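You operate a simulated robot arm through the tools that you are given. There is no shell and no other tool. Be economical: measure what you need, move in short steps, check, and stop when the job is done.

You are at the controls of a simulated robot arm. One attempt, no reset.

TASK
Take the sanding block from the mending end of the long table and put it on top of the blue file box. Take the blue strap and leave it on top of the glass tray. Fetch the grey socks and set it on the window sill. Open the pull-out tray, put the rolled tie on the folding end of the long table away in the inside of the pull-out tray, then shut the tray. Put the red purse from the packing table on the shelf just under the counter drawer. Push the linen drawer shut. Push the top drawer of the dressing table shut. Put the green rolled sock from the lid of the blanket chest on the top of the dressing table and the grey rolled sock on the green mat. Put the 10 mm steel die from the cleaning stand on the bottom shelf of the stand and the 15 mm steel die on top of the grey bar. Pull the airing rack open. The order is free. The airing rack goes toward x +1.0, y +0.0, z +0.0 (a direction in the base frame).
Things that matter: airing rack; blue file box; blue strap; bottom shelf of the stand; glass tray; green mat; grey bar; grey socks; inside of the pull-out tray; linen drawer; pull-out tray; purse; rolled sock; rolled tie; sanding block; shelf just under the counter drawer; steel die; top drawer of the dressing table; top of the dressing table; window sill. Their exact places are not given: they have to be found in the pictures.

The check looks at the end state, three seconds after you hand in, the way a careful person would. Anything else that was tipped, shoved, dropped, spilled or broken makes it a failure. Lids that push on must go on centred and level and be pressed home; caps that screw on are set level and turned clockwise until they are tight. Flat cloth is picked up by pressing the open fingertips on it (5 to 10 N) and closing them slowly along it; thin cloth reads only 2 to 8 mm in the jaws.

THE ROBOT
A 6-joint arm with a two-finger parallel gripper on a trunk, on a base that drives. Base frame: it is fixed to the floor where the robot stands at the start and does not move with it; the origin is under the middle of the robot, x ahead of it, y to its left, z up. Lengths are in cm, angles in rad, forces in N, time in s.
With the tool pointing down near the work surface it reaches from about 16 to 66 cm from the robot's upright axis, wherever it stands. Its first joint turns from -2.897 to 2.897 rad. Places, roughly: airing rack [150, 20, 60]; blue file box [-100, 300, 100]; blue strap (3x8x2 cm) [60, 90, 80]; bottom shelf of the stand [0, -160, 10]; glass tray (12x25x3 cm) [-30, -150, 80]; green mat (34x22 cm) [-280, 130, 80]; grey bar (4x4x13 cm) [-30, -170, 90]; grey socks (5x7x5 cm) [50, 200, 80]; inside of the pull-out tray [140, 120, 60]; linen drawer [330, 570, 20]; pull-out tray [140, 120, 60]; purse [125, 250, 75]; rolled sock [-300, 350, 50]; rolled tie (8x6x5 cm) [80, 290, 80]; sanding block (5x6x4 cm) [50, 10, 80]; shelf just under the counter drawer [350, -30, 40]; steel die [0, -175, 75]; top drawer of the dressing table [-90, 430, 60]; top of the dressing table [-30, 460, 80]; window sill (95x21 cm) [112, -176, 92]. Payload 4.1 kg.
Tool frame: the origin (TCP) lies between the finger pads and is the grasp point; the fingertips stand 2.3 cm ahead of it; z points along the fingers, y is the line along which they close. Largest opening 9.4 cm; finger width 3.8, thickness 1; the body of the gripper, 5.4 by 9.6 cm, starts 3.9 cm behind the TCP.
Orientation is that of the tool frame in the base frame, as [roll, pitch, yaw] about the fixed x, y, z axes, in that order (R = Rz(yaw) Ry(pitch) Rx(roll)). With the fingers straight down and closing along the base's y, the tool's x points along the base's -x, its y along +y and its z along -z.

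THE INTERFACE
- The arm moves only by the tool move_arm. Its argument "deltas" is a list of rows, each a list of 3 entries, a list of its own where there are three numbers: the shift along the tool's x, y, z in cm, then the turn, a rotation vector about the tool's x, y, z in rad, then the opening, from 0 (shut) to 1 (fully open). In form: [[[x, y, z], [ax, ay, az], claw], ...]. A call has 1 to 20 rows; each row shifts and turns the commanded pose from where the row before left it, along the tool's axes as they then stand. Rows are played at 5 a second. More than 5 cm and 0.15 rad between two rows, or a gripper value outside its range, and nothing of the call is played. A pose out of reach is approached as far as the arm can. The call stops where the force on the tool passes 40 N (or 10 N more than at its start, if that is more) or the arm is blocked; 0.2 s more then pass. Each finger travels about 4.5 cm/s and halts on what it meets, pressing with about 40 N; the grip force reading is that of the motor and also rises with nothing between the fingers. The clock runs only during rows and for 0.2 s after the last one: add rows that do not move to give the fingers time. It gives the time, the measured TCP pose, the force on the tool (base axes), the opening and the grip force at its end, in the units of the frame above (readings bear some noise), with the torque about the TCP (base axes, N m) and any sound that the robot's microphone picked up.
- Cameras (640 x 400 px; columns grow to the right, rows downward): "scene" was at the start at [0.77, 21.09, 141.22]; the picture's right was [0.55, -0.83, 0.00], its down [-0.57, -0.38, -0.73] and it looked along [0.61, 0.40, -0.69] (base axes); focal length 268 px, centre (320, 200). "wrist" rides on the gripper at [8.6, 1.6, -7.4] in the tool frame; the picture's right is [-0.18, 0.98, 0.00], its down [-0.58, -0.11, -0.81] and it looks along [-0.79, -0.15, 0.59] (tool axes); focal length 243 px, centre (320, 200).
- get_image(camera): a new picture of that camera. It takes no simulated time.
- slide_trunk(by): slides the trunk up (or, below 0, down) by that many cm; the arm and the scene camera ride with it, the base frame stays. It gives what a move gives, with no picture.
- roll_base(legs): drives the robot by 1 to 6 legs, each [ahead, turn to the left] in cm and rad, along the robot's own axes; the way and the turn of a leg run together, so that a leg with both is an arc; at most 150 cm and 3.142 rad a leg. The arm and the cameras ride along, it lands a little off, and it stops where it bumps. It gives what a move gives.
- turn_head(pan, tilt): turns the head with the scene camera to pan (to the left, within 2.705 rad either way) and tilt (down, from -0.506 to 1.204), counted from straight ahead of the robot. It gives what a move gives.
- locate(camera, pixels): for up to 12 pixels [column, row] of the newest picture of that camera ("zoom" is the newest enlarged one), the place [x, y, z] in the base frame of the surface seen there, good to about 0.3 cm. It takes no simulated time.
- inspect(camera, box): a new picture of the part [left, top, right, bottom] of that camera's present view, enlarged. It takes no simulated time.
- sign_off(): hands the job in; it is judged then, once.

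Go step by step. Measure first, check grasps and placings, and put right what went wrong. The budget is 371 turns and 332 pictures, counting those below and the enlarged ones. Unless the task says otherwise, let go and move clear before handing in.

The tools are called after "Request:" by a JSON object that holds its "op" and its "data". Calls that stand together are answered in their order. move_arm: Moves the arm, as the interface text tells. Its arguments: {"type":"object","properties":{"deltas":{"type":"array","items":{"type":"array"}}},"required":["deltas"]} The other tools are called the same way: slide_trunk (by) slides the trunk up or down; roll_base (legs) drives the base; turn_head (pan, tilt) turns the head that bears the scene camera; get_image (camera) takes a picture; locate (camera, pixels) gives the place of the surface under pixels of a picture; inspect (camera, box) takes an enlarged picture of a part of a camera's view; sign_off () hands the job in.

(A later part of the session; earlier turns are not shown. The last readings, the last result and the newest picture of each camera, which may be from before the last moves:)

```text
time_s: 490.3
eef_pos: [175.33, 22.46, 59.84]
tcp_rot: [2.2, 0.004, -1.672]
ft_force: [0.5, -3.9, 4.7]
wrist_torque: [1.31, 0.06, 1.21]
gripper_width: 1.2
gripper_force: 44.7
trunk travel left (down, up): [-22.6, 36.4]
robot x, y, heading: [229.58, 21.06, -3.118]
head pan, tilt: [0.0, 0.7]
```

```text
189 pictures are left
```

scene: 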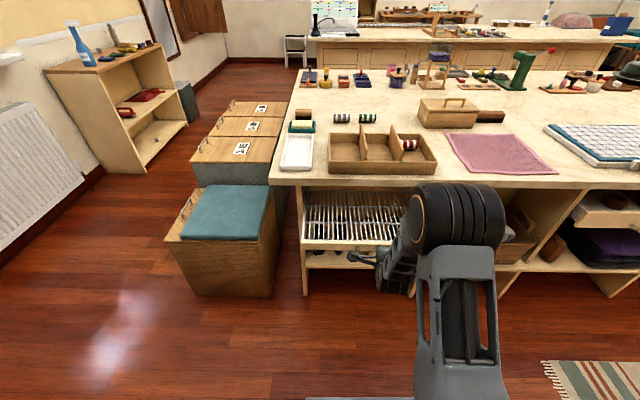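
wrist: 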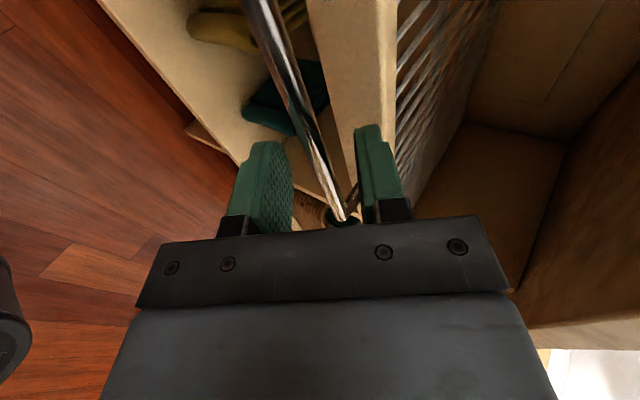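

Request:
{"op": "roll_base", "data": {"legs": [[-12, 0]]}}

Request:
{"op": "roll_base", "data": {"legs": [[-10, 0]]}}

Request:
{"op": "get_image", "data": {"camera": "scene"}}

```text
time_s: 491.6
eef_pos: [187.33, 22.44, 59.85]
tcp_rot: [2.203, 0.006, -1.663]
ft_force: [0.0, -34.4, 3.1]
wrist_torque: [0.74, -0.02, 1.94]
gripper_width: 1.15
gripper_force: 44.9
trunk travel left (down, up): [-22.6, 36.4]
robot x, y, heading: [241.46, 21.1, -3.115]
head pan, tilt: [0.0, 0.7]
```

```text
time_s: 492.5
eef_pos: [190.64, 22.55, 60.29]
tcp_rot: [2.18, 0.004, -1.66]
ft_force: [-0.6, 1.0, 0.2]
wrist_torque: [-0.02, 0.02, 0.02]
gripper_width: 0.0
gripper_force: 42.6
trunk travel left (down, up): [-22.6, 36.4]
robot x, y, heading: [245.67, 21.59, -3.11]
head pan, tilt: [0.0, 0.7]
stopped in leg 1: the force on the tool passed its limit (the readings are from after the stop); the commanded pose is now the measured one
```

```text
188 pictures are left
```

scene: 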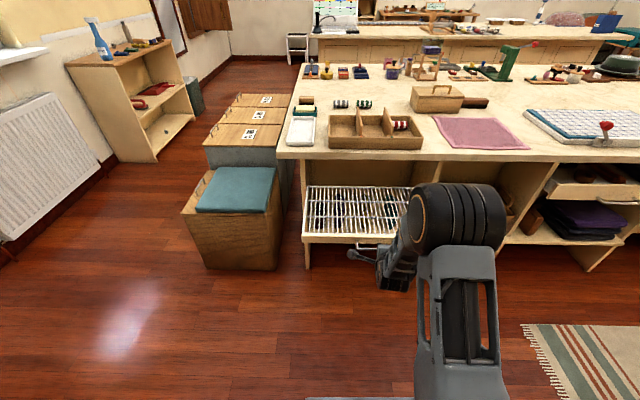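

Request:
{"op": "locate", "data": {"camera": "scene", "pixels": [[330, 240], [355, 241], [310, 238], [360, 248], [345, 160]]}}

Request:
{"op": "inspect", "data": {"camera": "scene", "box": [280, 150, 440, 290]}}

```text
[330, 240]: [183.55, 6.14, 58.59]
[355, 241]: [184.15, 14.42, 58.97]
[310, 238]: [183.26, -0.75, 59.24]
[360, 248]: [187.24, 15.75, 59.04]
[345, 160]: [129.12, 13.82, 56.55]
```

```text
2.86 times, centred on (360, 220) of scene
```

zoom: 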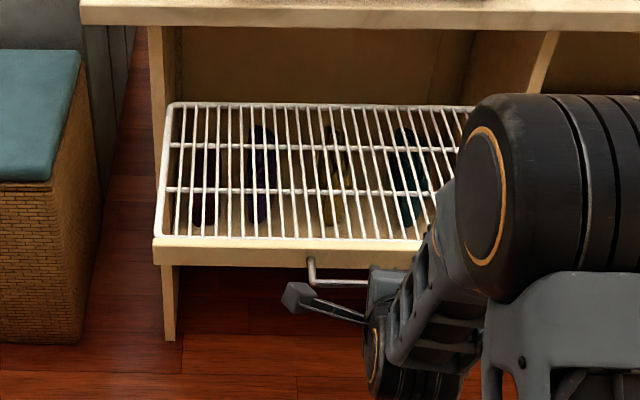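

The rack is fully out (front moved from x 158 to 184, end stop). Back off and move up to the pull-out tray.

Request:
{"op": "roll_base", "data": {"legs": [[-12, 0], [0, -1.6], [98, 0], [0, 1.57]]}}

Request:
{"op": "get_image", "data": {"camera": "scene"}}

```text
time_s: 506.1
eef_pos: [202.36, 123.94, 60.32]
tcp_rot: [2.179, 0.003, -1.714]
ft_force: [0.6, 0.0, 0.3]
wrist_torque: [0.0, 0.0, 0.0]
gripper_width: 0.47
gripper_force: 0.2
trunk travel left (down, up): [-22.6, 36.4]
robot x, y, heading: [257.21, 119.44, 3.119]
head pan, tilt: [0.0, 0.7]
```

```text
186 pictures are left
```

scene: 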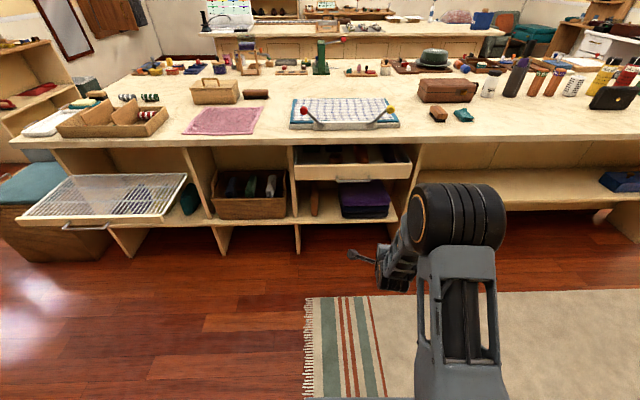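

Request:
{"op": "inspect", "data": {"camera": "scene", "box": [270, 120, 440, 230]}}

Request:
{"op": "locate", "data": {"camera": "zoom", "pixels": [[265, 220], [335, 222], [250, 215], [345, 215], [300, 212], [150, 215], [510, 220], [300, 175], [180, 130], [300, 225], [480, 130]]}}

```text
3.64 times, centred on (355, 175) of scene
```

zoom: 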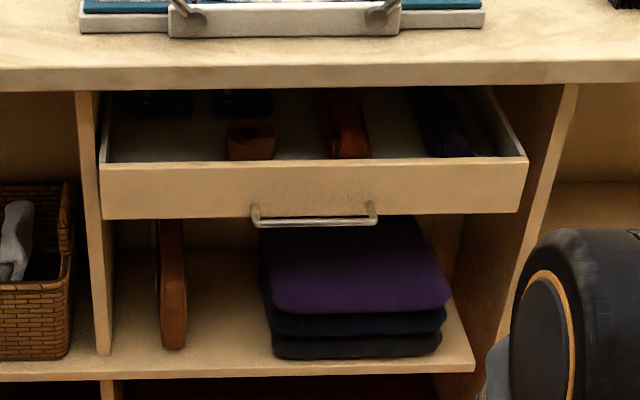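

```text
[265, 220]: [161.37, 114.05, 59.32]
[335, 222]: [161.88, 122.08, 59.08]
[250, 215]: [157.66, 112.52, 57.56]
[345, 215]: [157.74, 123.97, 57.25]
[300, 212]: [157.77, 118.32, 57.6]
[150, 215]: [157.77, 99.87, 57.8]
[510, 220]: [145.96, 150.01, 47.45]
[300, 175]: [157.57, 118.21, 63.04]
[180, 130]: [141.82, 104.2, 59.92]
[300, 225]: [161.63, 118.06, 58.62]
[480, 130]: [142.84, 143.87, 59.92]
```

Request:
{"op": "move_arm", "data": {"deltas": [[[2.5, 1.64, -1.14], [0, 0.117, -0.0817], 0.38], [[2.5, 1.64, -1.14], [0, 0, 0], 0.38], [[0, 0, 0], [0, 0, 0], 0.38]]}}

Request:
{"op": "roll_base", "data": {"legs": [[33, 0]]}}

Request:
{"op": "get_image", "data": {"camera": "wrist"}}

```text
time_s: 506.9
eef_pos: [202.21, 118.74, 64.43]
tcp_rot: [2.181, 0.004, -1.57]
ft_force: [1.2, 0.7, -0.4]
wrist_torque: [-0.01, 0.0, 0.0]
gripper_width: 3.58
gripper_force: 0.1
trunk travel left (down, up): [-22.6, 36.4]
robot x, y, heading: [257.18, 119.52, 3.12]
head pan, tilt: [0.0, 0.7]
```

```text
time_s: 509.0
eef_pos: [169.37, 119.7, 64.38]
tcp_rot: [2.18, 0.005, -1.571]
ft_force: [-0.2, 0.1, 0.8]
wrist_torque: [0.03, -0.01, 0.03]
gripper_width: 3.57
gripper_force: 0.0
trunk travel left (down, up): [-22.6, 36.4]
robot x, y, heading: [224.32, 120.22, 3.117]
head pan, tilt: [0.0, 0.7]
```

```text
184 pictures are left
```

wrist: 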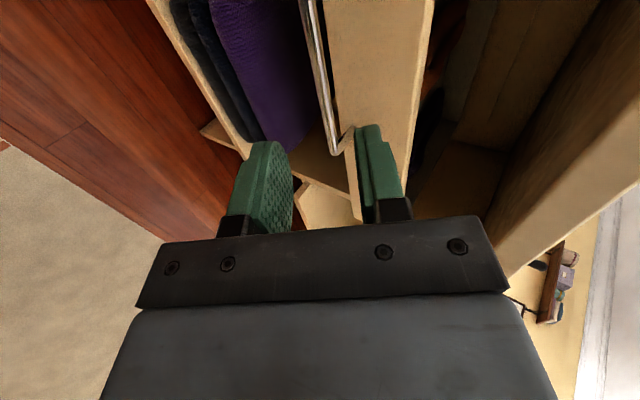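

Request:
{"op": "move_arm", "data": {"deltas": [[[0.5, 0.04, 2.7], [0, 0, 0], 0.38], [[0.5, 0.04, 2.7], [0, 0, 0], 0.38], [[0, 0.03, 2.6], [0, 0, 0], 0.38], [[0, 0, 0], [0, 0, 0], 0.38]]}}

Request:
{"op": "get_image", "data": {"camera": "wrist"}}

```text
time_s: 510.0
eef_pos: [162.61, 118.71, 59.73]
tcp_rot: [2.182, 0.004, -1.572]
ft_force: [0.4, 0.0, -0.5]
wrist_torque: [-0.02, -0.01, 0.01]
gripper_width: 3.57
gripper_force: 0.1
trunk travel left (down, up): [-22.6, 36.4]
robot x, y, heading: [224.52, 120.47, 3.119]
head pan, tilt: [0.0, 0.7]
```

```text
183 pictures are left
```

wrist: 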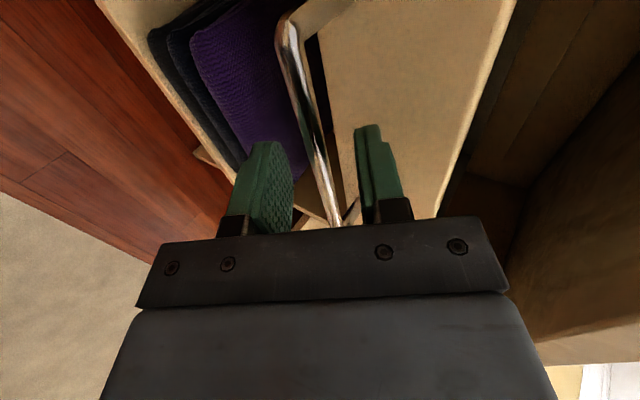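

Request:
{"op": "move_arm", "data": {"deltas": [[[0, 0, 0], [0, 0, 0], 0.2], [[0, 0, 0], [0, 0, 0], 0.05], [[0, 0, 0], [0, 0, 0], 0.05], [[0, 0, 0], [0, 0, 0], 0.05]]}}

Request:
{"op": "roll_base", "data": {"legs": [[-11, 0]]}}

Request:
{"op": "roll_base", "data": {"legs": [[-11, 0]]}}

Request:
{"op": "get_image", "data": {"camera": "scene"}}

```text
time_s: 511.0
eef_pos: [162.59, 118.69, 59.87]
tcp_rot: [2.18, 0.005, -1.571]
ft_force: [-1.0, 0.4, 0.5]
wrist_torque: [-0.05, 0.03, -0.04]
gripper_width: 0.95
gripper_force: 44.5
trunk travel left (down, up): [-22.6, 36.4]
robot x, y, heading: [224.67, 120.31, 3.117]
head pan, tilt: [0.0, 0.7]
```

```text
time_s: 512.2
eef_pos: [173.97, 118.77, 59.75]
tcp_rot: [2.181, 0.001, -1.576]
ft_force: [0.4, 31.2, 0.6]
wrist_torque: [1.78, 0.02, -0.7]
gripper_width: 0.94
gripper_force: 44.9
trunk travel left (down, up): [-22.6, 36.4]
robot x, y, heading: [235.55, 120.47, 3.113]
head pan, tilt: [0.0, 0.7]
```

```text
time_s: 513.4
eef_pos: [184.93, 118.68, 59.85]
tcp_rot: [2.18, 0.001, -1.582]
ft_force: [0.8, 40.6, 0.1]
wrist_torque: [2.21, 0.09, -0.13]
gripper_width: 0.99
gripper_force: 45.4
trunk travel left (down, up): [-22.6, 36.4]
robot x, y, heading: [246.83, 119.98, 3.104]
head pan, tilt: [0.0, 0.7]
```

```text
182 pictures are left
```

scene: 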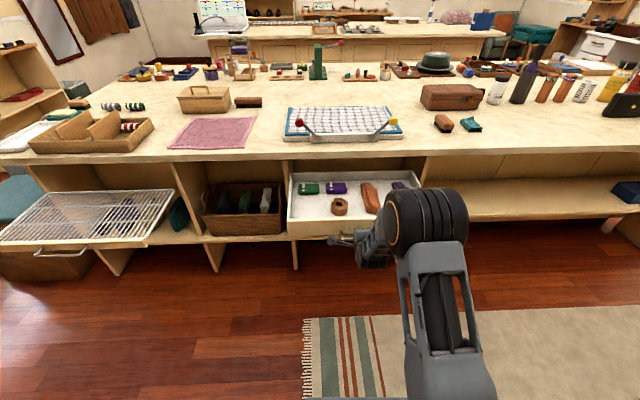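

Request:
{"op": "inspect", "data": {"camera": "scene", "box": [270, 150, 450, 260]}}

Request:
{"op": "move_arm", "data": {"deltas": [[[0, 0, 0], [0, 0, 0], 0.3], [[0, 0, 0], [0, 0, 0], 0.4], [[0, 0, -3], [0, 0, 0], 0.4], [[0, 0, -4], [0, 0, 0], 0.4]]}}

Request:
{"op": "locate", "data": {"camera": "zoom", "pixels": [[130, 220], [250, 200], [100, 200], [60, 260], [80, 100], [350, 175], [240, 130], [140, 140], [300, 220], [200, 265]]}}

```text
3.56 times, centred on (360, 205) of scene
```

zoom: 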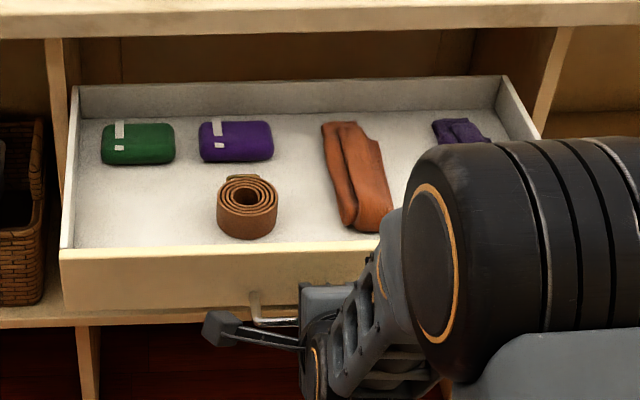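

```text
time_s: 514.4
eef_pos: [190.87, 118.54, 63.92]
tcp_rot: [2.182, 0.004, -1.584]
ft_force: [-1.3, -0.5, -0.3]
wrist_torque: [-0.01, 0.01, 0.0]
gripper_width: 3.76
gripper_force: 0.0
trunk travel left (down, up): [-22.6, 36.4]
robot x, y, heading: [246.6, 119.84, 3.106]
head pan, tilt: [0.0, 0.7]
```

```text
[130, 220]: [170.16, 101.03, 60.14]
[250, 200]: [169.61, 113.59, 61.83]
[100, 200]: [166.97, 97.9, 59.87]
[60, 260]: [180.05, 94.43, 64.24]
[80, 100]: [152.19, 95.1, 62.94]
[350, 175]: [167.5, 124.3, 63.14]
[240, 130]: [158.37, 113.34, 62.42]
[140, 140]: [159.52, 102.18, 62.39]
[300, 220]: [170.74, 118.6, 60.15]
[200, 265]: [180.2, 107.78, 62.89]
```

Tray is open 22 cm with free space near (171, 102). Restore the tool to vertical, raise, and drive north to fetch the tie.

Request:
{"op": "move_arm", "data": {"deltas": [[[0, 0, 0], [0.14, 0, 0], 0.6], [[0, 0, 0], [0.14, 0, 0], 0.6], [[0, 0, 0], [0.14, 0, 0], 0.7], [[0, 0, 0], [0.14, 0, 0], 0.7], [[0, 0, 0], [0.14, 0, 0], 0.8], [[0, 0, 0], [0.14, 0, 0], 0.8], [[0, 0, 0], [0.12, 0, 0], 0.8]]}}

Request:
{"op": "slide_trunk", "data": {"by": 36}}

Request:
{"op": "roll_base", "data": {"legs": [[0, -1.535], [110, 0], [90, 0]]}}

Request:
{"op": "turn_head", "data": {"pan": 0.9, "tilt": 0.5}}

Request:
{"op": "get_image", "data": {"camera": "scene"}}

```text
time_s: 516.0
eef_pos: [190.74, 118.12, 63.75]
tcp_rot: [3.068, -0.012, -1.57]
ft_force: [0.1, 1.0, 0.2]
wrist_torque: [0.02, -0.01, 0.0]
gripper_width: 7.54
gripper_force: 0.0
out of reach, approached as far as the arm can: row 3
trunk travel left (down, up): [-22.6, 36.4]
robot x, y, heading: [246.73, 119.87, 3.107]
head pan, tilt: [0.0, 0.7]
```

```text
time_s: 519.5
eef_pos: [190.74, 118.18, 99.87]
tcp_rot: [3.066, -0.015, -1.57]
ft_force: [0.2, -0.1, -0.1]
wrist_torque: [0.0, 0.0, -0.01]
gripper_width: 7.52
gripper_force: 0.1
trunk travel left (down, up): [-58.6, 0.4]
robot x, y, heading: [246.66, 119.86, 3.106]
head pan, tilt: [0.0, 0.7]
```

```text
time_s: 533.0
eef_pos: [235.13, 371.84, 99.9]
tcp_rot: [3.067, -0.015, -3.063]
ft_force: [0.2, 0.0, -0.2]
wrist_torque: [-0.01, -0.02, -0.01]
gripper_width: 7.52
gripper_force: 0.1
trunk travel left (down, up): [-58.6, 0.4]
robot x, y, heading: [241.06, 316.23, 1.615]
head pan, tilt: [0.0, 0.7]
```

```text
time_s: 534.2
eef_pos: [235.12, 371.91, 99.96]
tcp_rot: [3.067, -0.014, -3.065]
ft_force: [0.7, -0.3, 0.4]
wrist_torque: [0.0, -0.01, 0.03]
gripper_width: 7.55
gripper_force: 0.1
trunk travel left (down, up): [-58.6, 0.4]
robot x, y, heading: [241.05, 316.08, 1.618]
head pan, tilt: [0.901, 0.499]
```

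```text
180 pictures are left
```

scene: 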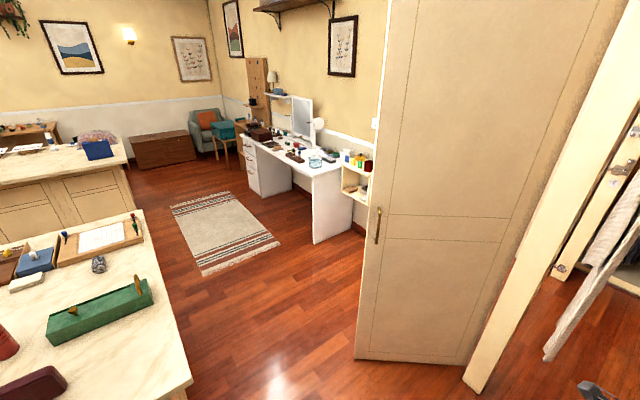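

Request:
{"op": "locate", "data": {"camera": "scene", "pixels": [[98, 263], [103, 258], [94, 270], [158, 240], [190, 380], [358, 355], [320, 240], [465, 385], [140, 215], [100, 320], [40, 385], [475, 340]]}}

Request:
{"op": "inspect", "data": {"camera": "scene", "box": [0, 200, 200, 400]}}

```text
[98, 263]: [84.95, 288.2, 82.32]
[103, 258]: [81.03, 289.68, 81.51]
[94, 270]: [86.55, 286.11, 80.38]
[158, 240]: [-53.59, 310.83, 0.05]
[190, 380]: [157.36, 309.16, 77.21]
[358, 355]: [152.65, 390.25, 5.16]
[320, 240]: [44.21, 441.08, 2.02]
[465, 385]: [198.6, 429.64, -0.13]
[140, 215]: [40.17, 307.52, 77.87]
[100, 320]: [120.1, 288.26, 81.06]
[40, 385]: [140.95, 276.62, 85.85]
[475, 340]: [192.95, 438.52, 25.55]
```

```text
2.00 times, centred on (100, 300) of scene
```

zoom: 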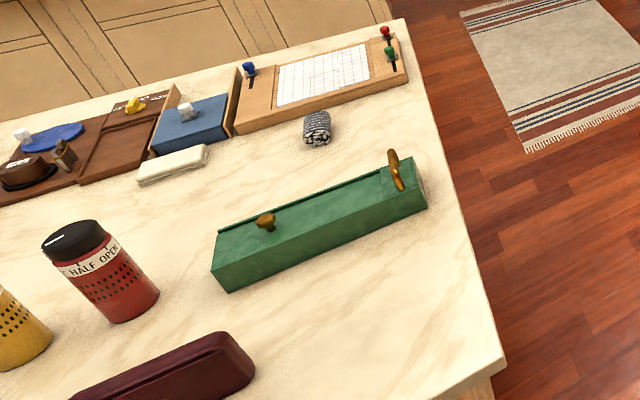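

Request:
{"op": "move_arm", "data": {"deltas": [[[0, -3, 0], [0.075, -0.014, 0], 0.8], [[0, -4, 0], [0, 0, 0], 0.8], [[0, -4, 0], [0, 0, 0], 0.8]]}}

Request:
{"op": "roll_base", "data": {"legs": [[33, 0], [0, 1.52], [80, 0], [74, 0]]}}

Request:
{"op": "turn_head", "data": {"pan": 1.3, "tilt": 0.9}}

Request:
{"op": "get_image", "data": {"camera": "scene"}}

```text
time_s: 535.0
eef_pos: [235.96, 360.85, 99.77]
tcp_rot: [3.14, 0.001, -3.063]
ft_force: [0.2, -0.4, -0.2]
wrist_torque: [-0.02, 0.03, 0.0]
gripper_width: 7.5
gripper_force: 0.0
trunk travel left (down, up): [-58.6, 0.4]
robot x, y, heading: [241.1, 316.09, 1.616]
head pan, tilt: [0.901, 0.499]
```

```text
time_s: 548.3
eef_pos: [43.72, 345.44, 99.61]
tcp_rot: [-3.141, 0.0, -1.535]
ft_force: [0.5, -0.1, 0.3]
wrist_torque: [0.02, 0.0, 0.02]
gripper_width: 7.53
gripper_force: 0.1
trunk travel left (down, up): [-58.6, 0.4]
robot x, y, heading: [88.55, 348.96, -3.137]
head pan, tilt: [0.901, 0.499]
```

```text
time_s: 549.2
eef_pos: [43.66, 345.55, 99.81]
tcp_rot: [3.141, 0.0, -1.534]
ft_force: [0.1, 0.1, 0.2]
wrist_torque: [0.02, -0.03, -0.01]
gripper_width: 7.53
gripper_force: 0.0
trunk travel left (down, up): [-58.6, 0.4]
robot x, y, heading: [88.57, 348.55, -3.139]
head pan, tilt: [1.3, 0.901]
```

```text
178 pictures are left
```

scene: 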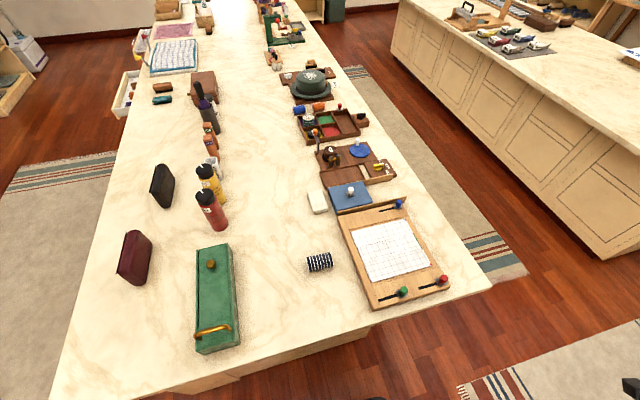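

Request:
{"op": "inspect", "data": {"camera": "scene", "box": [290, 240, 350, 280]}}

Request:
{"op": "locate", "data": {"camera": "scene", "pixels": [[319, 261], [309, 264], [331, 259], [319, 255], [321, 269], [241, 300], [339, 270]]}}

```text
10.00 times, centred on (320, 260) of scene
```

zoom: 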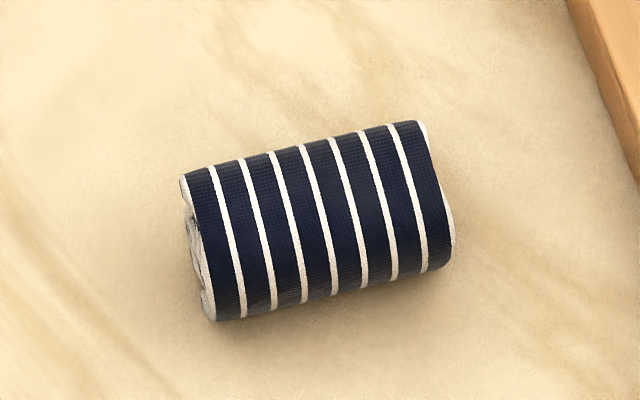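

```text
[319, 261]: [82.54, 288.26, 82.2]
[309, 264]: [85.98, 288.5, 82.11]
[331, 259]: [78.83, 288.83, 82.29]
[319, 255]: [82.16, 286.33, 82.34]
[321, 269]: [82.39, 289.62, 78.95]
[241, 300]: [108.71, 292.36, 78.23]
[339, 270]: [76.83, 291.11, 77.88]
```

Request:
{"op": "move_arm", "data": {"deltas": [[[4.5, -0.16, 0], [0, 0, -0.1], 0.85], [[4.5, -0.16, 0], [0, 0, -0.1], 0.85], [[4.5, -0.16, 0], [0, 0, -0.1], 0.85], [[4.5, -0.16, 0], [0, 0, -0.1], 0.85], [[4.5, -0.16, 0], [0, 0, -0.1], 0.85], [[4.5, -0.16, 0], [0, 0, -0.1], 0.85], [[4.5, -0.16, 0], [0, 0, -0.1], 0.85], [[4.5, -0.16, 0], [0, 0, -0.1], 0.85], [[4.5, -0.16, 0], [0, 0, -0.1], 0.85], [[4.5, -0.16, 0], [0, 0, -0.1], 0.85], [[4.5, -0.16, 0], [0, 0, -0.1], 0.85], [[4.5, -0.16, 0], [0, 0, -0.1], 0.85], [[4.5, -0.16, 0], [0, 0, -0.1], 0.85], [[4.5, -0.16, 0], [0, 0, -0.1], 0.85]]}}

Request:
{"op": "get_image", "data": {"camera": "wrist"}}

```text
time_s: 552.2
eef_pos: [82.18, 301.63, 99.79]
tcp_rot: [3.141, 0.001, -0.131]
ft_force: [0.2, -0.4, 1.2]
wrist_torque: [0.01, 0.0, -0.03]
gripper_width: 7.98
gripper_force: 0.0
trunk travel left (down, up): [-58.6, 0.4]
robot x, y, heading: [88.59, 348.75, -3.141]
head pan, tilt: [1.3, 0.901]
```

```text
176 pictures are left
```

wrist: 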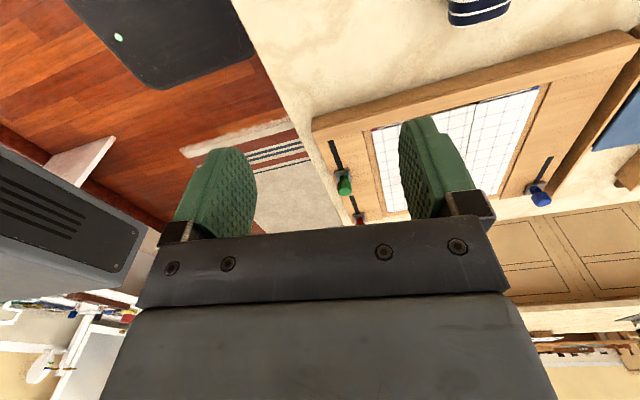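

Request:
{"op": "move_arm", "data": {"deltas": [[[0, 0, 0], [0, 0, -0.131], 0.85], [[0.1, 4.67, 0], [0, 0, 0], 0.85], [[0.1, 4.67, 0], [0, 0, 0], 0.85], [[0.1, 4.67, 0], [0, 0, 0], 0.85], [[0, 0, 4], [0, 0, 0], 0.85], [[0, 0, 4], [0, 0, 0], 0.85], [[0, 0, 2.5], [0, 0, 0], 0.85]]}}

Request:
{"op": "get_image", "data": {"camera": "wrist"}}

```text
time_s: 553.8
eef_pos: [82.23, 287.62, 89.35]
tcp_rot: [3.141, 0.001, -0.004]
ft_force: [0.2, 0.1, 0.6]
wrist_torque: [0.01, -0.02, 0.0]
gripper_width: 8.02
gripper_force: 0.1
trunk travel left (down, up): [-58.6, 0.4]
robot x, y, heading: [88.5, 348.68, -3.143]
head pan, tilt: [1.3, 0.901]
```

```text
175 pictures are left
```

wrist: 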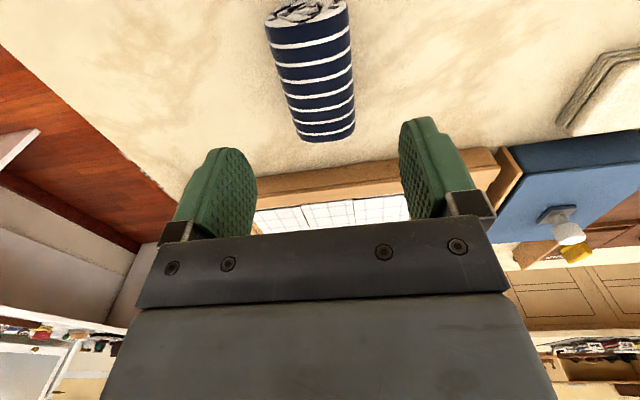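

Tie is centred between the fingers; descend, grip and lift.

Request:
{"op": "move_arm", "data": {"deltas": [[[0, 0, 4], [0, 0, -0.05], 0.8], [[0, 0, 3.5], [0, 0, 0], 0.8], [[0, 0, 1.4], [0, 0, 0], 0.8], [[0, 0, 0], [0, 0, 0], 0.6], [[0, 0, 0], [0, 0, 0], 0.4], [[0, 0, 0], [0, 0, 0], 0.3], [[0, 0, 0], [0, 0, 0], 0.3]]}}

Request:
{"op": "move_arm", "data": {"deltas": [[[0, 0, -3], [0, 0, 0], 0.3], [[0, 0, -4], [0, 0, 0], 0.3], [[0, 0, -4], [0, 0, 0], 0.3], [[0, 0, -4], [0, 0, 0], 0.3], [[0, 0, -4], [0, 0, 0], 0.3]]}}

Request:
{"op": "get_image", "data": {"camera": "wrist"}}

```text
time_s: 555.4
eef_pos: [82.32, 287.98, 80.32]
tcp_rot: [-3.141, -0.001, 0.047]
ft_force: [0.0, 2.3, 2.3]
wrist_torque: [0.14, -0.03, 0.01]
gripper_width: 5.44
gripper_force: 40.3
trunk travel left (down, up): [-58.6, 0.4]
robot x, y, heading: [88.82, 348.94, -3.143]
head pan, tilt: [1.3, 0.901]
```

```text
time_s: 556.6
eef_pos: [82.41, 287.97, 99.28]
tcp_rot: [3.141, -0.001, 0.049]
ft_force: [-0.2, 0.4, -0.6]
wrist_torque: [-0.01, 0.0, 0.02]
gripper_width: 5.38
gripper_force: 40.2
trunk travel left (down, up): [-58.6, 0.4]
robot x, y, heading: [88.75, 348.59, -3.134]
head pan, tilt: [1.3, 0.901]
```

```text
174 pictures are left
```

wrist: 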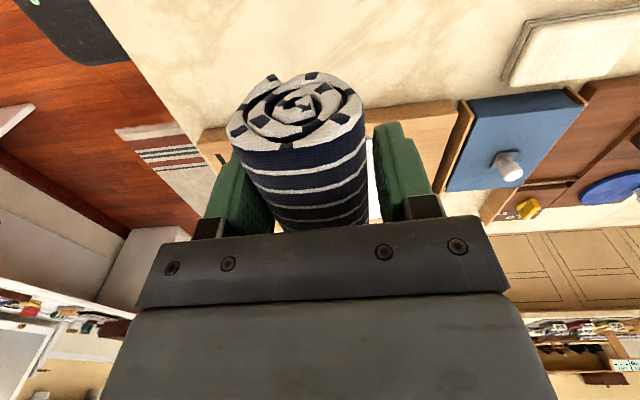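

Tie held. Pull in and carry it back to the tray on the east side.

Request:
{"op": "move_arm", "data": {"deltas": [[[0, -4, 0], [0, 0, 0], 0.3], [[0, -4, 0], [0, 0, 0], 0.3], [[0, -4, 0], [0, 0, 0], 0.3], [[0, -4, 0], [0, 0, 0], 0.3]]}}

Request:
{"op": "roll_base", "data": {"legs": [[-70, 0], [-70, 0], [0, -1.57], [-125, 0], [-121, 0]]}}

Request:
{"op": "turn_head", "data": {"pan": 1.4, "tilt": 0.8}}

Request:
{"op": "get_image", "data": {"camera": "scene"}}

```text
time_s: 557.6
eef_pos: [81.48, 303.81, 99.43]
tcp_rot: [3.139, 0.0, 0.049]
ft_force: [0.3, -1.0, -0.6]
wrist_torque: [0.0, 0.01, -0.01]
gripper_width: 5.39
gripper_force: 39.5
trunk travel left (down, up): [-58.6, 0.4]
robot x, y, heading: [88.78, 348.84, -3.137]
head pan, tilt: [1.3, 0.901]
```

```text
time_s: 580.2
eef_pos: [177.82, 112.73, 99.43]
tcp_rot: [-3.14, 0.0, -1.535]
ft_force: [0.6, -0.2, -0.9]
wrist_torque: [0.01, 0.0, 0.01]
gripper_width: 5.39
gripper_force: 40.2
trunk travel left (down, up): [-58.6, 0.4]
robot x, y, heading: [222.99, 104.71, 1.561]
head pan, tilt: [1.3, 0.901]
```

```text
time_s: 580.9
eef_pos: [177.91, 112.65, 99.45]
tcp_rot: [-3.141, 0.001, -1.535]
ft_force: [0.3, 0.6, -0.4]
wrist_torque: [-0.03, 0.01, 0.01]
gripper_width: 5.38
gripper_force: 39.5
trunk travel left (down, up): [-58.6, 0.4]
robot x, y, heading: [222.76, 105.02, 1.556]
head pan, tilt: [1.4, 0.799]
```

```text
173 pictures are left
```

scene: 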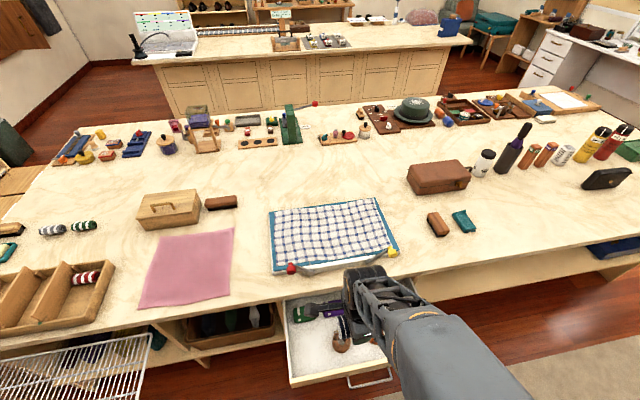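

Request:
{"op": "move_arm", "data": {"deltas": [[[3.3, 2.42, 0], [0, 0, 0], 0.3], [[3.3, 2.42, 0], [0, 0, 0], 0.3], [[3.3, 2.42, 0], [0, 0, 0], 0.3], [[0, 0, 0], [0, 0, 0], 0.3]]}}

Request:
{"op": "slide_trunk", "data": {"by": -28}}

Request:
{"op": "get_image", "data": {"camera": "wrist"}}

Request:
{"op": "get_image", "data": {"camera": "scene"}}

```text
time_s: 581.9
eef_pos: [170.94, 102.42, 99.33]
tcp_rot: [3.14, 0.001, -1.536]
ft_force: [-0.5, 0.4, -0.4]
wrist_torque: [0.03, -0.02, 0.04]
gripper_width: 5.37
gripper_force: 40.0
trunk travel left (down, up): [-58.6, 0.4]
robot x, y, heading: [222.49, 105.1, 1.561]
head pan, tilt: [1.4, 0.799]
```

```text
time_s: 584.7
eef_pos: [170.96, 102.58, 71.38]
tcp_rot: [-3.141, 0.0, -1.536]
ft_force: [0.1, 0.1, -1.3]
wrist_torque: [0.04, -0.01, -0.01]
gripper_width: 5.42
gripper_force: 39.9
trunk travel left (down, up): [-30.6, 28.4]
robot x, y, heading: [222.77, 105.33, 1.56]
head pan, tilt: [1.4, 0.799]
```

```text
172 pictures are left
```

wrist: 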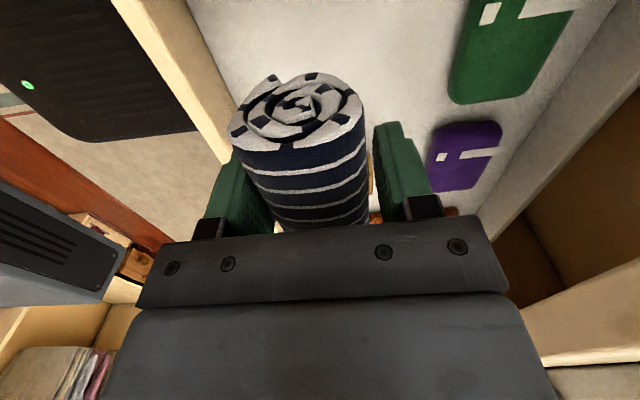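

```text
171 pictures are left
```

scene: 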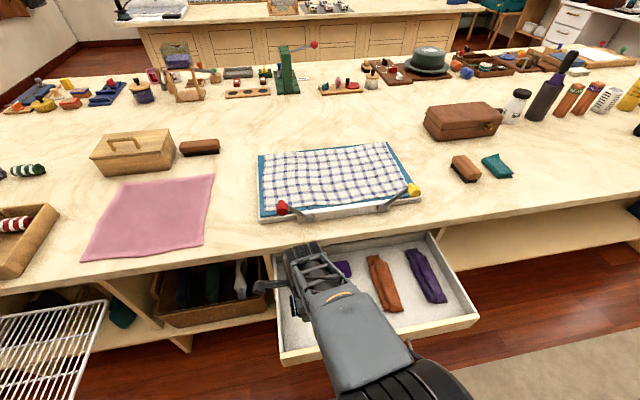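

Request:
{"op": "move_arm", "data": {"deltas": [[[0, 0, 3], [0, 0, 0], 0.3], [[0, 0, 3], [0, 0, 0], 0.3], [[0, 0, 2], [0, 0, 0], 0.3], [[0, 0, 0], [0, 0, 0], 0.3]]}}

Request:
{"op": "move_arm", "data": {"deltas": [[[0, 0, 0.4], [0, 0, 0], 0.3], [[0, 0, 0.2], [0, 0, 0], 0.3], [[0, 0, 0], [0, 0, 0], 0.3]]}}

```text
time_s: 585.7
eef_pos: [171.03, 102.52, 63.34]
tcp_rot: [-3.142, 0.0, -1.536]
ft_force: [0.9, -0.3, -0.9]
wrist_torque: [0.0, 0.01, -0.03]
gripper_width: 5.38
gripper_force: 40.1
trunk travel left (down, up): [-30.6, 28.4]
robot x, y, heading: [222.72, 104.87, 1.561]
head pan, tilt: [1.4, 0.799]
```

```text
time_s: 586.5
eef_pos: [171.04, 102.52, 62.9]
tcp_rot: [-3.141, 0.001, -1.536]
ft_force: [-0.3, -0.1, -0.1]
wrist_torque: [0.06, -0.05, 0.0]
gripper_width: 5.39
gripper_force: 40.5
trunk travel left (down, up): [-30.6, 28.4]
robot x, y, heading: [222.87, 105.18, 1.564]
head pan, tilt: [1.4, 0.799]
```

Request:
{"op": "move_arm", "data": {"deltas": [[[0, 0, 0], [0, 0, 0], 0.6], [[0, 0, 0], [0, 0, 0], 0.7], [[0, 0, 0], [0, 0, 0], 0.7], [[0, 0, -3], [0, 0, 0], 0.7], [[0, 0, -4], [0, 0, 0], 0.7], [[0, 0, -2], [0, 0, 0], 0.7]]}}

Request:
{"op": "get_image", "data": {"camera": "wrist"}}

```text
time_s: 587.9
eef_pos: [171.11, 102.6, 71.89]
tcp_rot: [3.14, 0.001, -1.536]
ft_force: [-0.2, 0.0, -0.1]
wrist_torque: [0.02, -0.02, 0.02]
gripper_width: 6.58
gripper_force: 0.0
trunk travel left (down, up): [-30.6, 28.4]
robot x, y, heading: [222.58, 104.81, 1.561]
head pan, tilt: [1.4, 0.799]
```

```text
170 pictures are left
```

wrist: 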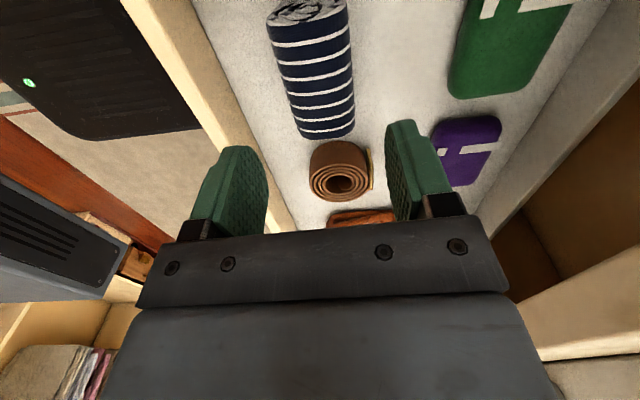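

Tie is in the tray. Raise, step outside the tray front, tilt a bit and push it shut.

Request:
{"op": "move_arm", "data": {"deltas": [[[0, 0, -3], [0, 0, 0], 0.5], [[-1.2, -4.3, 0], [0, 0, 0], 0.3], [[-1.2, -4.3, 0], [0, 0, 0], 0.1], [[-1.2, -4.3, 0], [0, 0, 0], 0.0], [[-1.2, -4.6, 0], [0, 0, 0], 0.0], [[0, 0, 0], [-0.125, 0, 0], 0.0], [[0, 0, 0], [-0.125, 0, 0], 0.0], [[0, 0, 0], [-0.125, 0, 0], 0.0], [[0, 0, 0], [-0.125, 0, 0], 0.0]]}}

Request:
{"op": "get_image", "data": {"camera": "wrist"}}

Request:
{"op": "get_image", "data": {"camera": "scene"}}

```text
time_s: 589.9
eef_pos: [188.43, 108.25, 74.93]
tcp_rot: [2.686, 0.008, -1.54]
ft_force: [-0.1, -0.6, -0.3]
wrist_torque: [0.0, -0.02, -0.01]
gripper_width: 0.0
gripper_force: 39.8
trunk travel left (down, up): [-30.6, 28.4]
robot x, y, heading: [223.06, 105.39, 1.562]
head pan, tilt: [1.4, 0.799]
```

```text
169 pictures are left
```

wrist: 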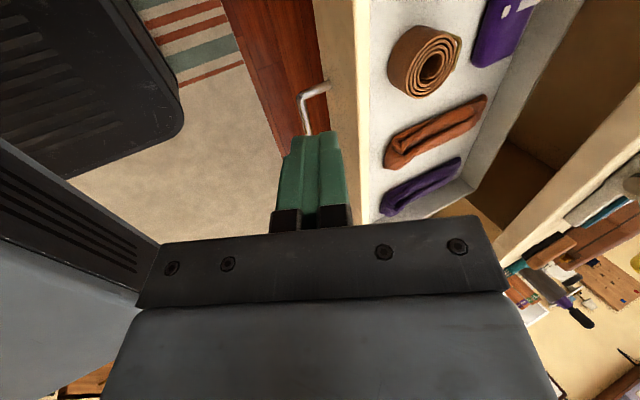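

```text
168 pictures are left
```

scene: 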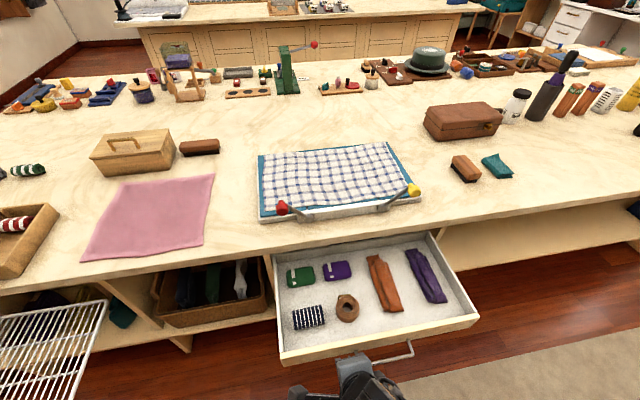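

Request:
{"op": "move_arm", "data": {"deltas": [[[0, -1.83, 3.74], [0, 0, 0], 0.0], [[0, -1.83, 3.74], [0, 0, 0], 0.0], [[0, -1.83, 3.74], [0, 0, 0], 0.0], [[0, 1.8, 0.88], [0, 0, 0], 0.0], [[0, 1.8, 0.88], [0, 0, 0], 0.0], [[0, 1.8, 0.88], [0, 0, 0], 0.0], [[0, 1.8, 0.88], [0, 0, 0], 0.0], [[0, 1.8, 0.88], [0, 0, 0], 0.0], [[0, 1.8, 0.88], [0, 0, 0], 0.0]]}}

Request:
{"op": "get_image", "data": {"camera": "scene"}}

```text
time_s: 591.9
eef_pos: [175.83, 106.96, 64.52]
tcp_rot: [2.641, 0.004, -1.534]
ft_force: [0.9, 0.0, 0.5]
wrist_torque: [0.0, 0.01, 0.01]
gripper_width: 0.0
gripper_force: 40.1
out of reach, approached as far as the arm can: row 1
trunk travel left (down, up): [-30.6, 28.4]
robot x, y, heading: [222.78, 104.91, 1.559]
head pan, tilt: [1.4, 0.799]
```

```text
167 pictures are left
```

scene: 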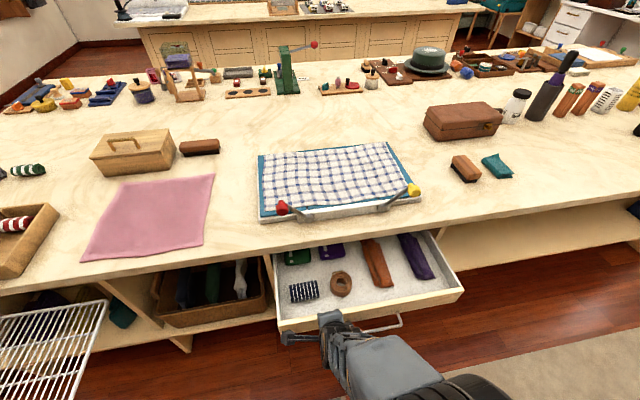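

Request:
{"op": "move_arm", "data": {"deltas": [[[0, 1.04, 2.27], [0, 0, 0], 0.0], [[0, 1.756, 0.958], [0, 0, 0], 0.0], [[0, 1.756, 0.958], [0, 0, 0], 0.0], [[0, 1.756, 0.958], [0, 0, 0], 0.0], [[0, 1.756, 0.958], [0, 0, 0], 0.0], [[0, 1.756, 0.958], [0, 0, 0], 0.0], [[0, 1.756, 0.958], [0, 0, 0], 0.0]]}}

Request:
{"op": "move_arm", "data": {"deltas": [[[0, 0.44, 0.24], [0, 0, 0], 0.0], [[0, 0.44, 0.24], [0, 0, 0], 0.0], [[0, 0.44, 0.24], [0, 0, 0], 0.0], [[0, 0.44, 0.24], [0, 0, 0], 0.0], [[0, 0.44, 0.24], [0, 0, 0], 0.0], [[0, 0.44, 0.24], [0, 0, 0], 0.0]]}}

Request:
{"op": "get_image", "data": {"camera": "scene"}}

```text
time_s: 593.5
eef_pos: [165.65, 106.77, 62.85]
tcp_rot: [2.64, 0.005, -1.539]
ft_force: [-0.1, 0.6, -0.3]
wrist_torque: [0.01, 0.01, -0.01]
gripper_width: 0.0
gripper_force: 39.8
out of reach, approached as far as the arm can: row 3, 4, 5, 6
trunk travel left (down, up): [-30.6, 28.4]
robot x, y, heading: [222.7, 105.12, 1.558]
head pan, tilt: [1.4, 0.799]
```

```text
time_s: 594.9
eef_pos: [163.58, 105.81, 62.59]
tcp_rot: [2.636, 0.009, -1.538]
ft_force: [-0.3, -0.5, 0.3]
wrist_torque: [0.03, 0.02, -0.04]
gripper_width: 0.0
gripper_force: 40.6
out of reach, approached as far as the arm can: row 3, 5
trunk travel left (down, up): [-30.6, 28.4]
robot x, y, heading: [223.08, 105.01, 1.562]
head pan, tilt: [1.4, 0.799]
```

```text
166 pictures are left
```

scene: 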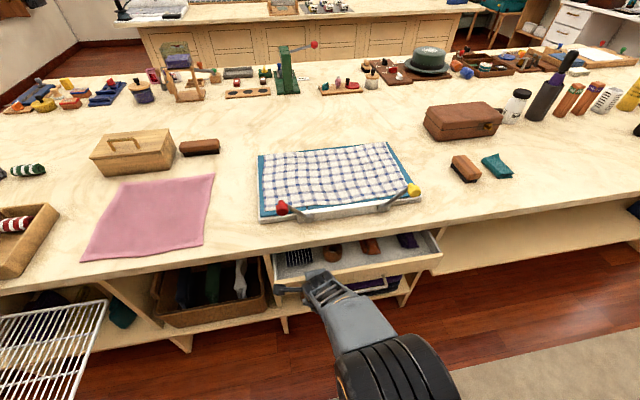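

Request:
{"op": "move_arm", "data": {"deltas": [[[0, -0.5, -0.5], [-0.14, 0, 0], 0.0], [[0, 0, 0], [-0.14, 0, 0], 0.0], [[0, 0, 0], [-0.1, 0, 0], 0.0], [[0, 0, 0], [0, 0, 0], 0.0]]}}

```text
time_s: 595.9
eef_pos: [164.62, 108.05, 62.01]
tcp_rot: [2.525, 0.103, -1.601]
ft_force: [-0.7, 0.1, 0.7]
wrist_torque: [-0.02, -0.02, 0.0]
gripper_width: 0.01
gripper_force: 40.2
out of reach, approached as far as the arm can: row 1, 2, 3
trunk travel left (down, up): [-30.6, 28.4]
robot x, y, heading: [222.66, 104.87, 1.566]
head pan, tilt: [1.4, 0.799]
```

The left-side reach is limiting; I back off, go vertical, swing the arm to the front and turn the base to face the tray.

Request:
{"op": "move_arm", "data": {"deltas": [[[0, -3.5, -2], [0.12, 0.03, 0], 0.0], [[0, -3.5, -2], [0.12, 0.03, 0], 0.0], [[0, -1, -4], [0.12, 0.03, 0], 0.0], [[0, 0, -4], [0.12, 0.02, 0], 0.0], [[0, 0, -4], [0.13, 0, 0], 0.0], [[0, 0, 0], [0, 0, 0], 0.0]]}}

Request:
{"op": "get_image", "data": {"camera": "scene"}}

```text
time_s: 597.3
eef_pos: [176.77, 107.54, 70.99]
tcp_rot: [2.926, -0.038, -1.507]
ft_force: [1.0, -0.1, 0.8]
wrist_torque: [0.02, 0.02, 0.03]
gripper_width: 0.01
gripper_force: 39.7
out of reach, approached as far as the arm can: row 1
trunk travel left (down, up): [-30.6, 28.4]
robot x, y, heading: [222.8, 105.36, 1.56]
head pan, tilt: [1.4, 0.799]
```

```text
165 pictures are left
```

scene: 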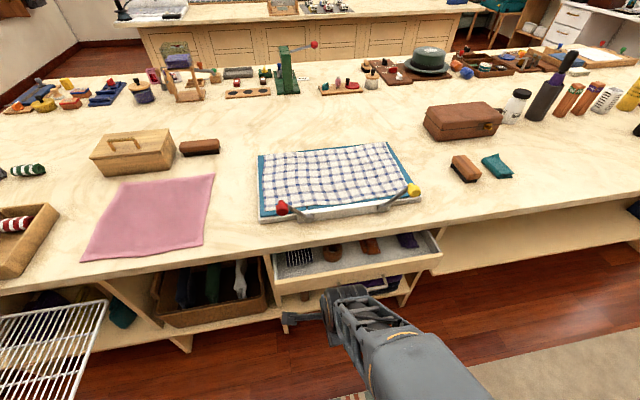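

Request:
{"op": "move_arm", "data": {"deltas": [[[0, 0, -2], [0.11, -0.02, 0], 0.0], [[0, 0, -2], [0.105, -0.018, 0], 0.0], [[-4.47, -0.5, 0], [0, 0, 0.098], 0.0], [[-4.47, -0.5, 0], [0, 0, 0.098], 0.0], [[-4.47, -0.5, 0], [0, 0, 0.098], 0.0], [[-4.47, -0.5, 0], [0, 0, 0.098], 0.0], [[-4.47, -0.5, 0], [0, 0, 0.098], 0.0], [[-4.47, -0.5, 0], [0, 0, 0.098], 0.0], [[-4.47, -0.5, 0], [0, 0, 0.098], 0.0], [[-4.47, -0.5, 0], [0, 0, 0.098], 0.0], [[-4.47, -0.5, 0], [0, 0, 0.098], 0.0], [[-4.47, -0.5, 0], [0, 0, 0.098], 0.0], [[-4.47, -0.5, 0], [0, 0, 0.098], 0.0], [[-4.47, -0.5, 0], [0, 0, 0.098], 0.0], [[-4.47, -0.5, 0], [0, 0, 0.098], 0.0], [[-4.47, -0.5, 0], [0, 0, 0.098], 0.0], [[-4.47, -0.5, 0], [0, 0, 0.098], 0.0], [[-4.47, -0.5, 0], [0, 0, 0.098], 0.0]]}}

```text
time_s: 601.1
eef_pos: [223.41, 153.65, 75.11]
tcp_rot: [-3.141, -0.001, -3.081]
ft_force: [0.7, 1.0, 0.5]
wrist_torque: [0.02, 0.04, 0.0]
gripper_width: 0.01
gripper_force: 40.3
trunk travel left (down, up): [-30.6, 28.4]
robot x, y, heading: [222.9, 105.07, 1.56]
head pan, tilt: [1.4, 0.799]
```

Request:
{"op": "roll_base", "data": {"legs": [[0, 1.58]]}}

Request:
{"op": "move_arm", "data": {"deltas": [[[0, 0, 0], [-0.13, 0, 0], 0.0], [[0, 0, 0], [-0.13, 0, 0], 0.0], [[0, 0, 0], [-0.13, 0, 0], 0.0], [[0, 0, 0], [-0.13, 0, 0], 0.0], [[0, 0, 0], [-0.13, 0, 0], 0.0], [[0, 0, 0], [-0.13, 0, 0], 0.0], [[0, 0, 0], [0, 0, 0], 0.0]]}}

```text
time_s: 605.3
eef_pos: [174.23, 106.71, 75.1]
tcp_rot: [-3.141, 0.001, -1.534]
ft_force: [-0.2, 0.3, 0.1]
wrist_torque: [-0.04, -0.02, 0.02]
gripper_width: 0.0
gripper_force: 39.4
trunk travel left (down, up): [-30.6, 28.4]
robot x, y, heading: [222.95, 105.52, 3.103]
head pan, tilt: [1.4, 0.799]
```

```text
time_s: 606.9
eef_pos: [174.17, 108.27, 74.91]
tcp_rot: [2.453, 0.065, -1.579]
ft_force: [0.7, -0.2, 0.4]
wrist_torque: [-0.01, -0.05, 0.01]
gripper_width: 0.0
gripper_force: 40.0
out of reach, approached as far as the arm can: row 5, 6
trunk travel left (down, up): [-30.6, 28.4]
robot x, y, heading: [222.89, 105.11, 3.103]
head pan, tilt: [1.4, 0.799]
```

Request:
{"op": "slide_trunk", "data": {"by": -12.5}}

Request:
{"op": "turn_head", "data": {"pan": 0.2, "tilt": 0.8}}

Request:
{"op": "get_image", "data": {"camera": "scene"}}

Request:
{"op": "get_image", "data": {"camera": "wrist"}}

```text
time_s: 608.4
eef_pos: [174.31, 108.22, 62.36]
tcp_rot: [2.456, 0.068, -1.579]
ft_force: [0.7, -0.8, 0.2]
wrist_torque: [-0.02, 0.01, -0.01]
gripper_width: 0.02
gripper_force: 40.1
trunk travel left (down, up): [-18.1, 40.9]
robot x, y, heading: [222.94, 105.09, 3.109]
head pan, tilt: [1.4, 0.799]
```

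```text
time_s: 609.8
eef_pos: [174.29, 108.11, 62.4]
tcp_rot: [2.455, 0.067, -1.579]
ft_force: [0.2, -0.6, -0.5]
wrist_torque: [-0.01, 0.0, 0.0]
gripper_width: 0.03
gripper_force: 40.1
trunk travel left (down, up): [-18.1, 40.9]
robot x, y, heading: [222.64, 104.6, 3.109]
head pan, tilt: [0.201, 0.799]
```

```text
164 pictures are left
```

scene: 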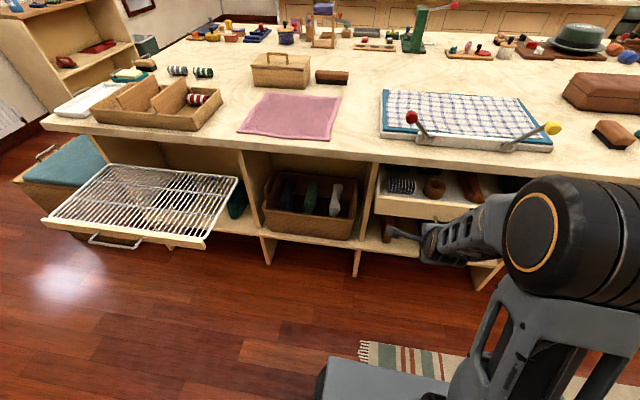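

```text
163 pictures are left
```

wrist: 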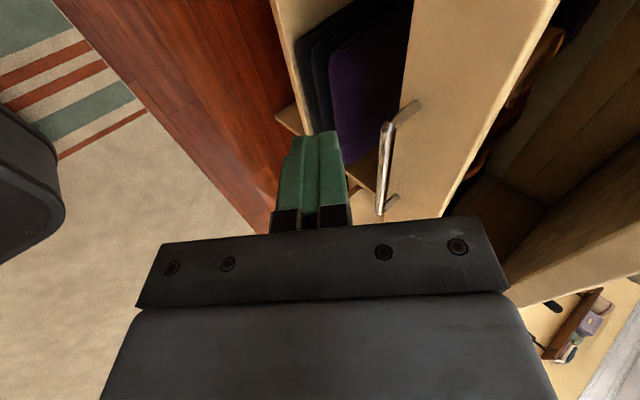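

Request:
{"op": "roll_base", "data": {"legs": [[11, 0]]}}

Request:
{"op": "roll_base", "data": {"legs": [[2.5, 0]]}}

Request:
{"op": "get_image", "data": {"camera": "scene"}}

```text
time_s: 611.0
eef_pos: [163.19, 108.66, 62.43]
tcp_rot: [2.455, 0.067, -1.58]
ft_force: [0.5, -0.2, 0.5]
wrist_torque: [-0.03, 0.02, -0.01]
gripper_width: 0.03
gripper_force: 40.6
trunk travel left (down, up): [-18.1, 40.9]
robot x, y, heading: [211.55, 105.33, 3.103]
head pan, tilt: [0.201, 0.799]
```

```text
time_s: 611.8
eef_pos: [160.6, 108.75, 62.39]
tcp_rot: [2.454, 0.066, -1.58]
ft_force: [-1.1, -1.1, 0.2]
wrist_torque: [0.0, 0.03, -0.05]
gripper_width: 0.0
gripper_force: 39.1
trunk travel left (down, up): [-18.1, 40.9]
robot x, y, heading: [209.6, 105.47, 3.108]
head pan, tilt: [0.201, 0.799]
```

```text
162 pictures are left
```

scene: 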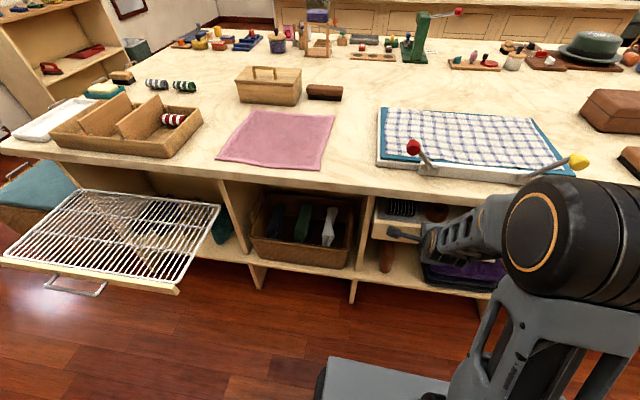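

Request:
{"op": "roll_base", "data": {"legs": [[1.5, 0]]}}

Request:
{"op": "move_arm", "data": {"deltas": [[[0, 0.3, 0.25], [0, 0, 0], 0.0], [[0, 0.3, 0.25], [0, 0, 0], 0.0], [[0, 0.3, 0.25], [0, 0, 0], 0.0], [[0, 0.3, 0.25], [0, 0, 0], 0.0], [[0, 0.3, 0.25], [0, 0, 0], 0.0]]}}

Request:
{"op": "inspect", "data": {"camera": "scene", "box": [340, 170, 520, 300]}}

```text
time_s: 612.6
eef_pos: [159.97, 108.68, 62.35]
tcp_rot: [2.459, 0.068, -1.577]
ft_force: [10.3, 0.1, 10.0]
wrist_torque: [-0.15, 0.07, 0.18]
gripper_width: 0.0
gripper_force: 40.3
trunk travel left (down, up): [-18.1, 40.9]
robot x, y, heading: [208.3, 105.48, 3.103]
head pan, tilt: [0.201, 0.799]
stopped in leg 1: the force on the tool passed its limit (the readings are from after the stop); the commanded pose is now the measured one
```

```text
time_s: 613.1
eef_pos: [160.01, 108.83, 62.28]
tcp_rot: [2.468, 0.066, -1.576]
ft_force: [21.5, -0.7, 20.3]
wrist_torque: [-0.35, 0.14, 0.35]
gripper_width: 0.01
gripper_force: 39.9
trunk travel left (down, up): [-18.1, 40.9]
robot x, y, heading: [208.56, 105.25, 3.099]
head pan, tilt: [0.201, 0.799]
stopped in row 2: the force on the tool passed its limit (the readings are from after the stop); the commanded pose is now the measured one
```

```text
3.08 times, centred on (430, 235) of scene
```

zoom: 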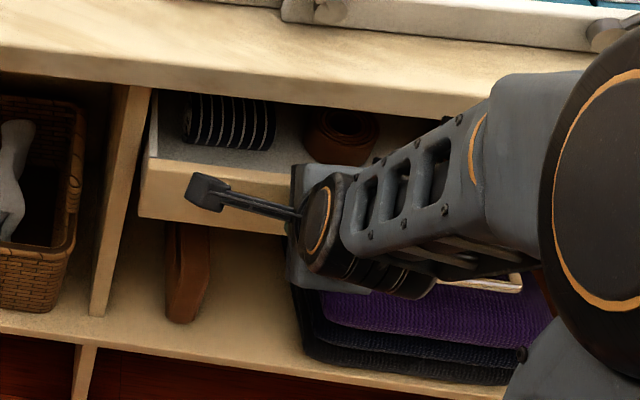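

Request:
{"op": "locate", "data": {"camera": "zoom", "pixels": [[170, 200], [240, 190], [150, 190], [260, 225], [230, 125], [115, 250]]}}

```text
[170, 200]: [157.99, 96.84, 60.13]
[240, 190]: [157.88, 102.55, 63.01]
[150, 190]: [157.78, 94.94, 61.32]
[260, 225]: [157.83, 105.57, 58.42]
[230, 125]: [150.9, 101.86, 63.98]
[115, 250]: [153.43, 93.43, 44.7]
```

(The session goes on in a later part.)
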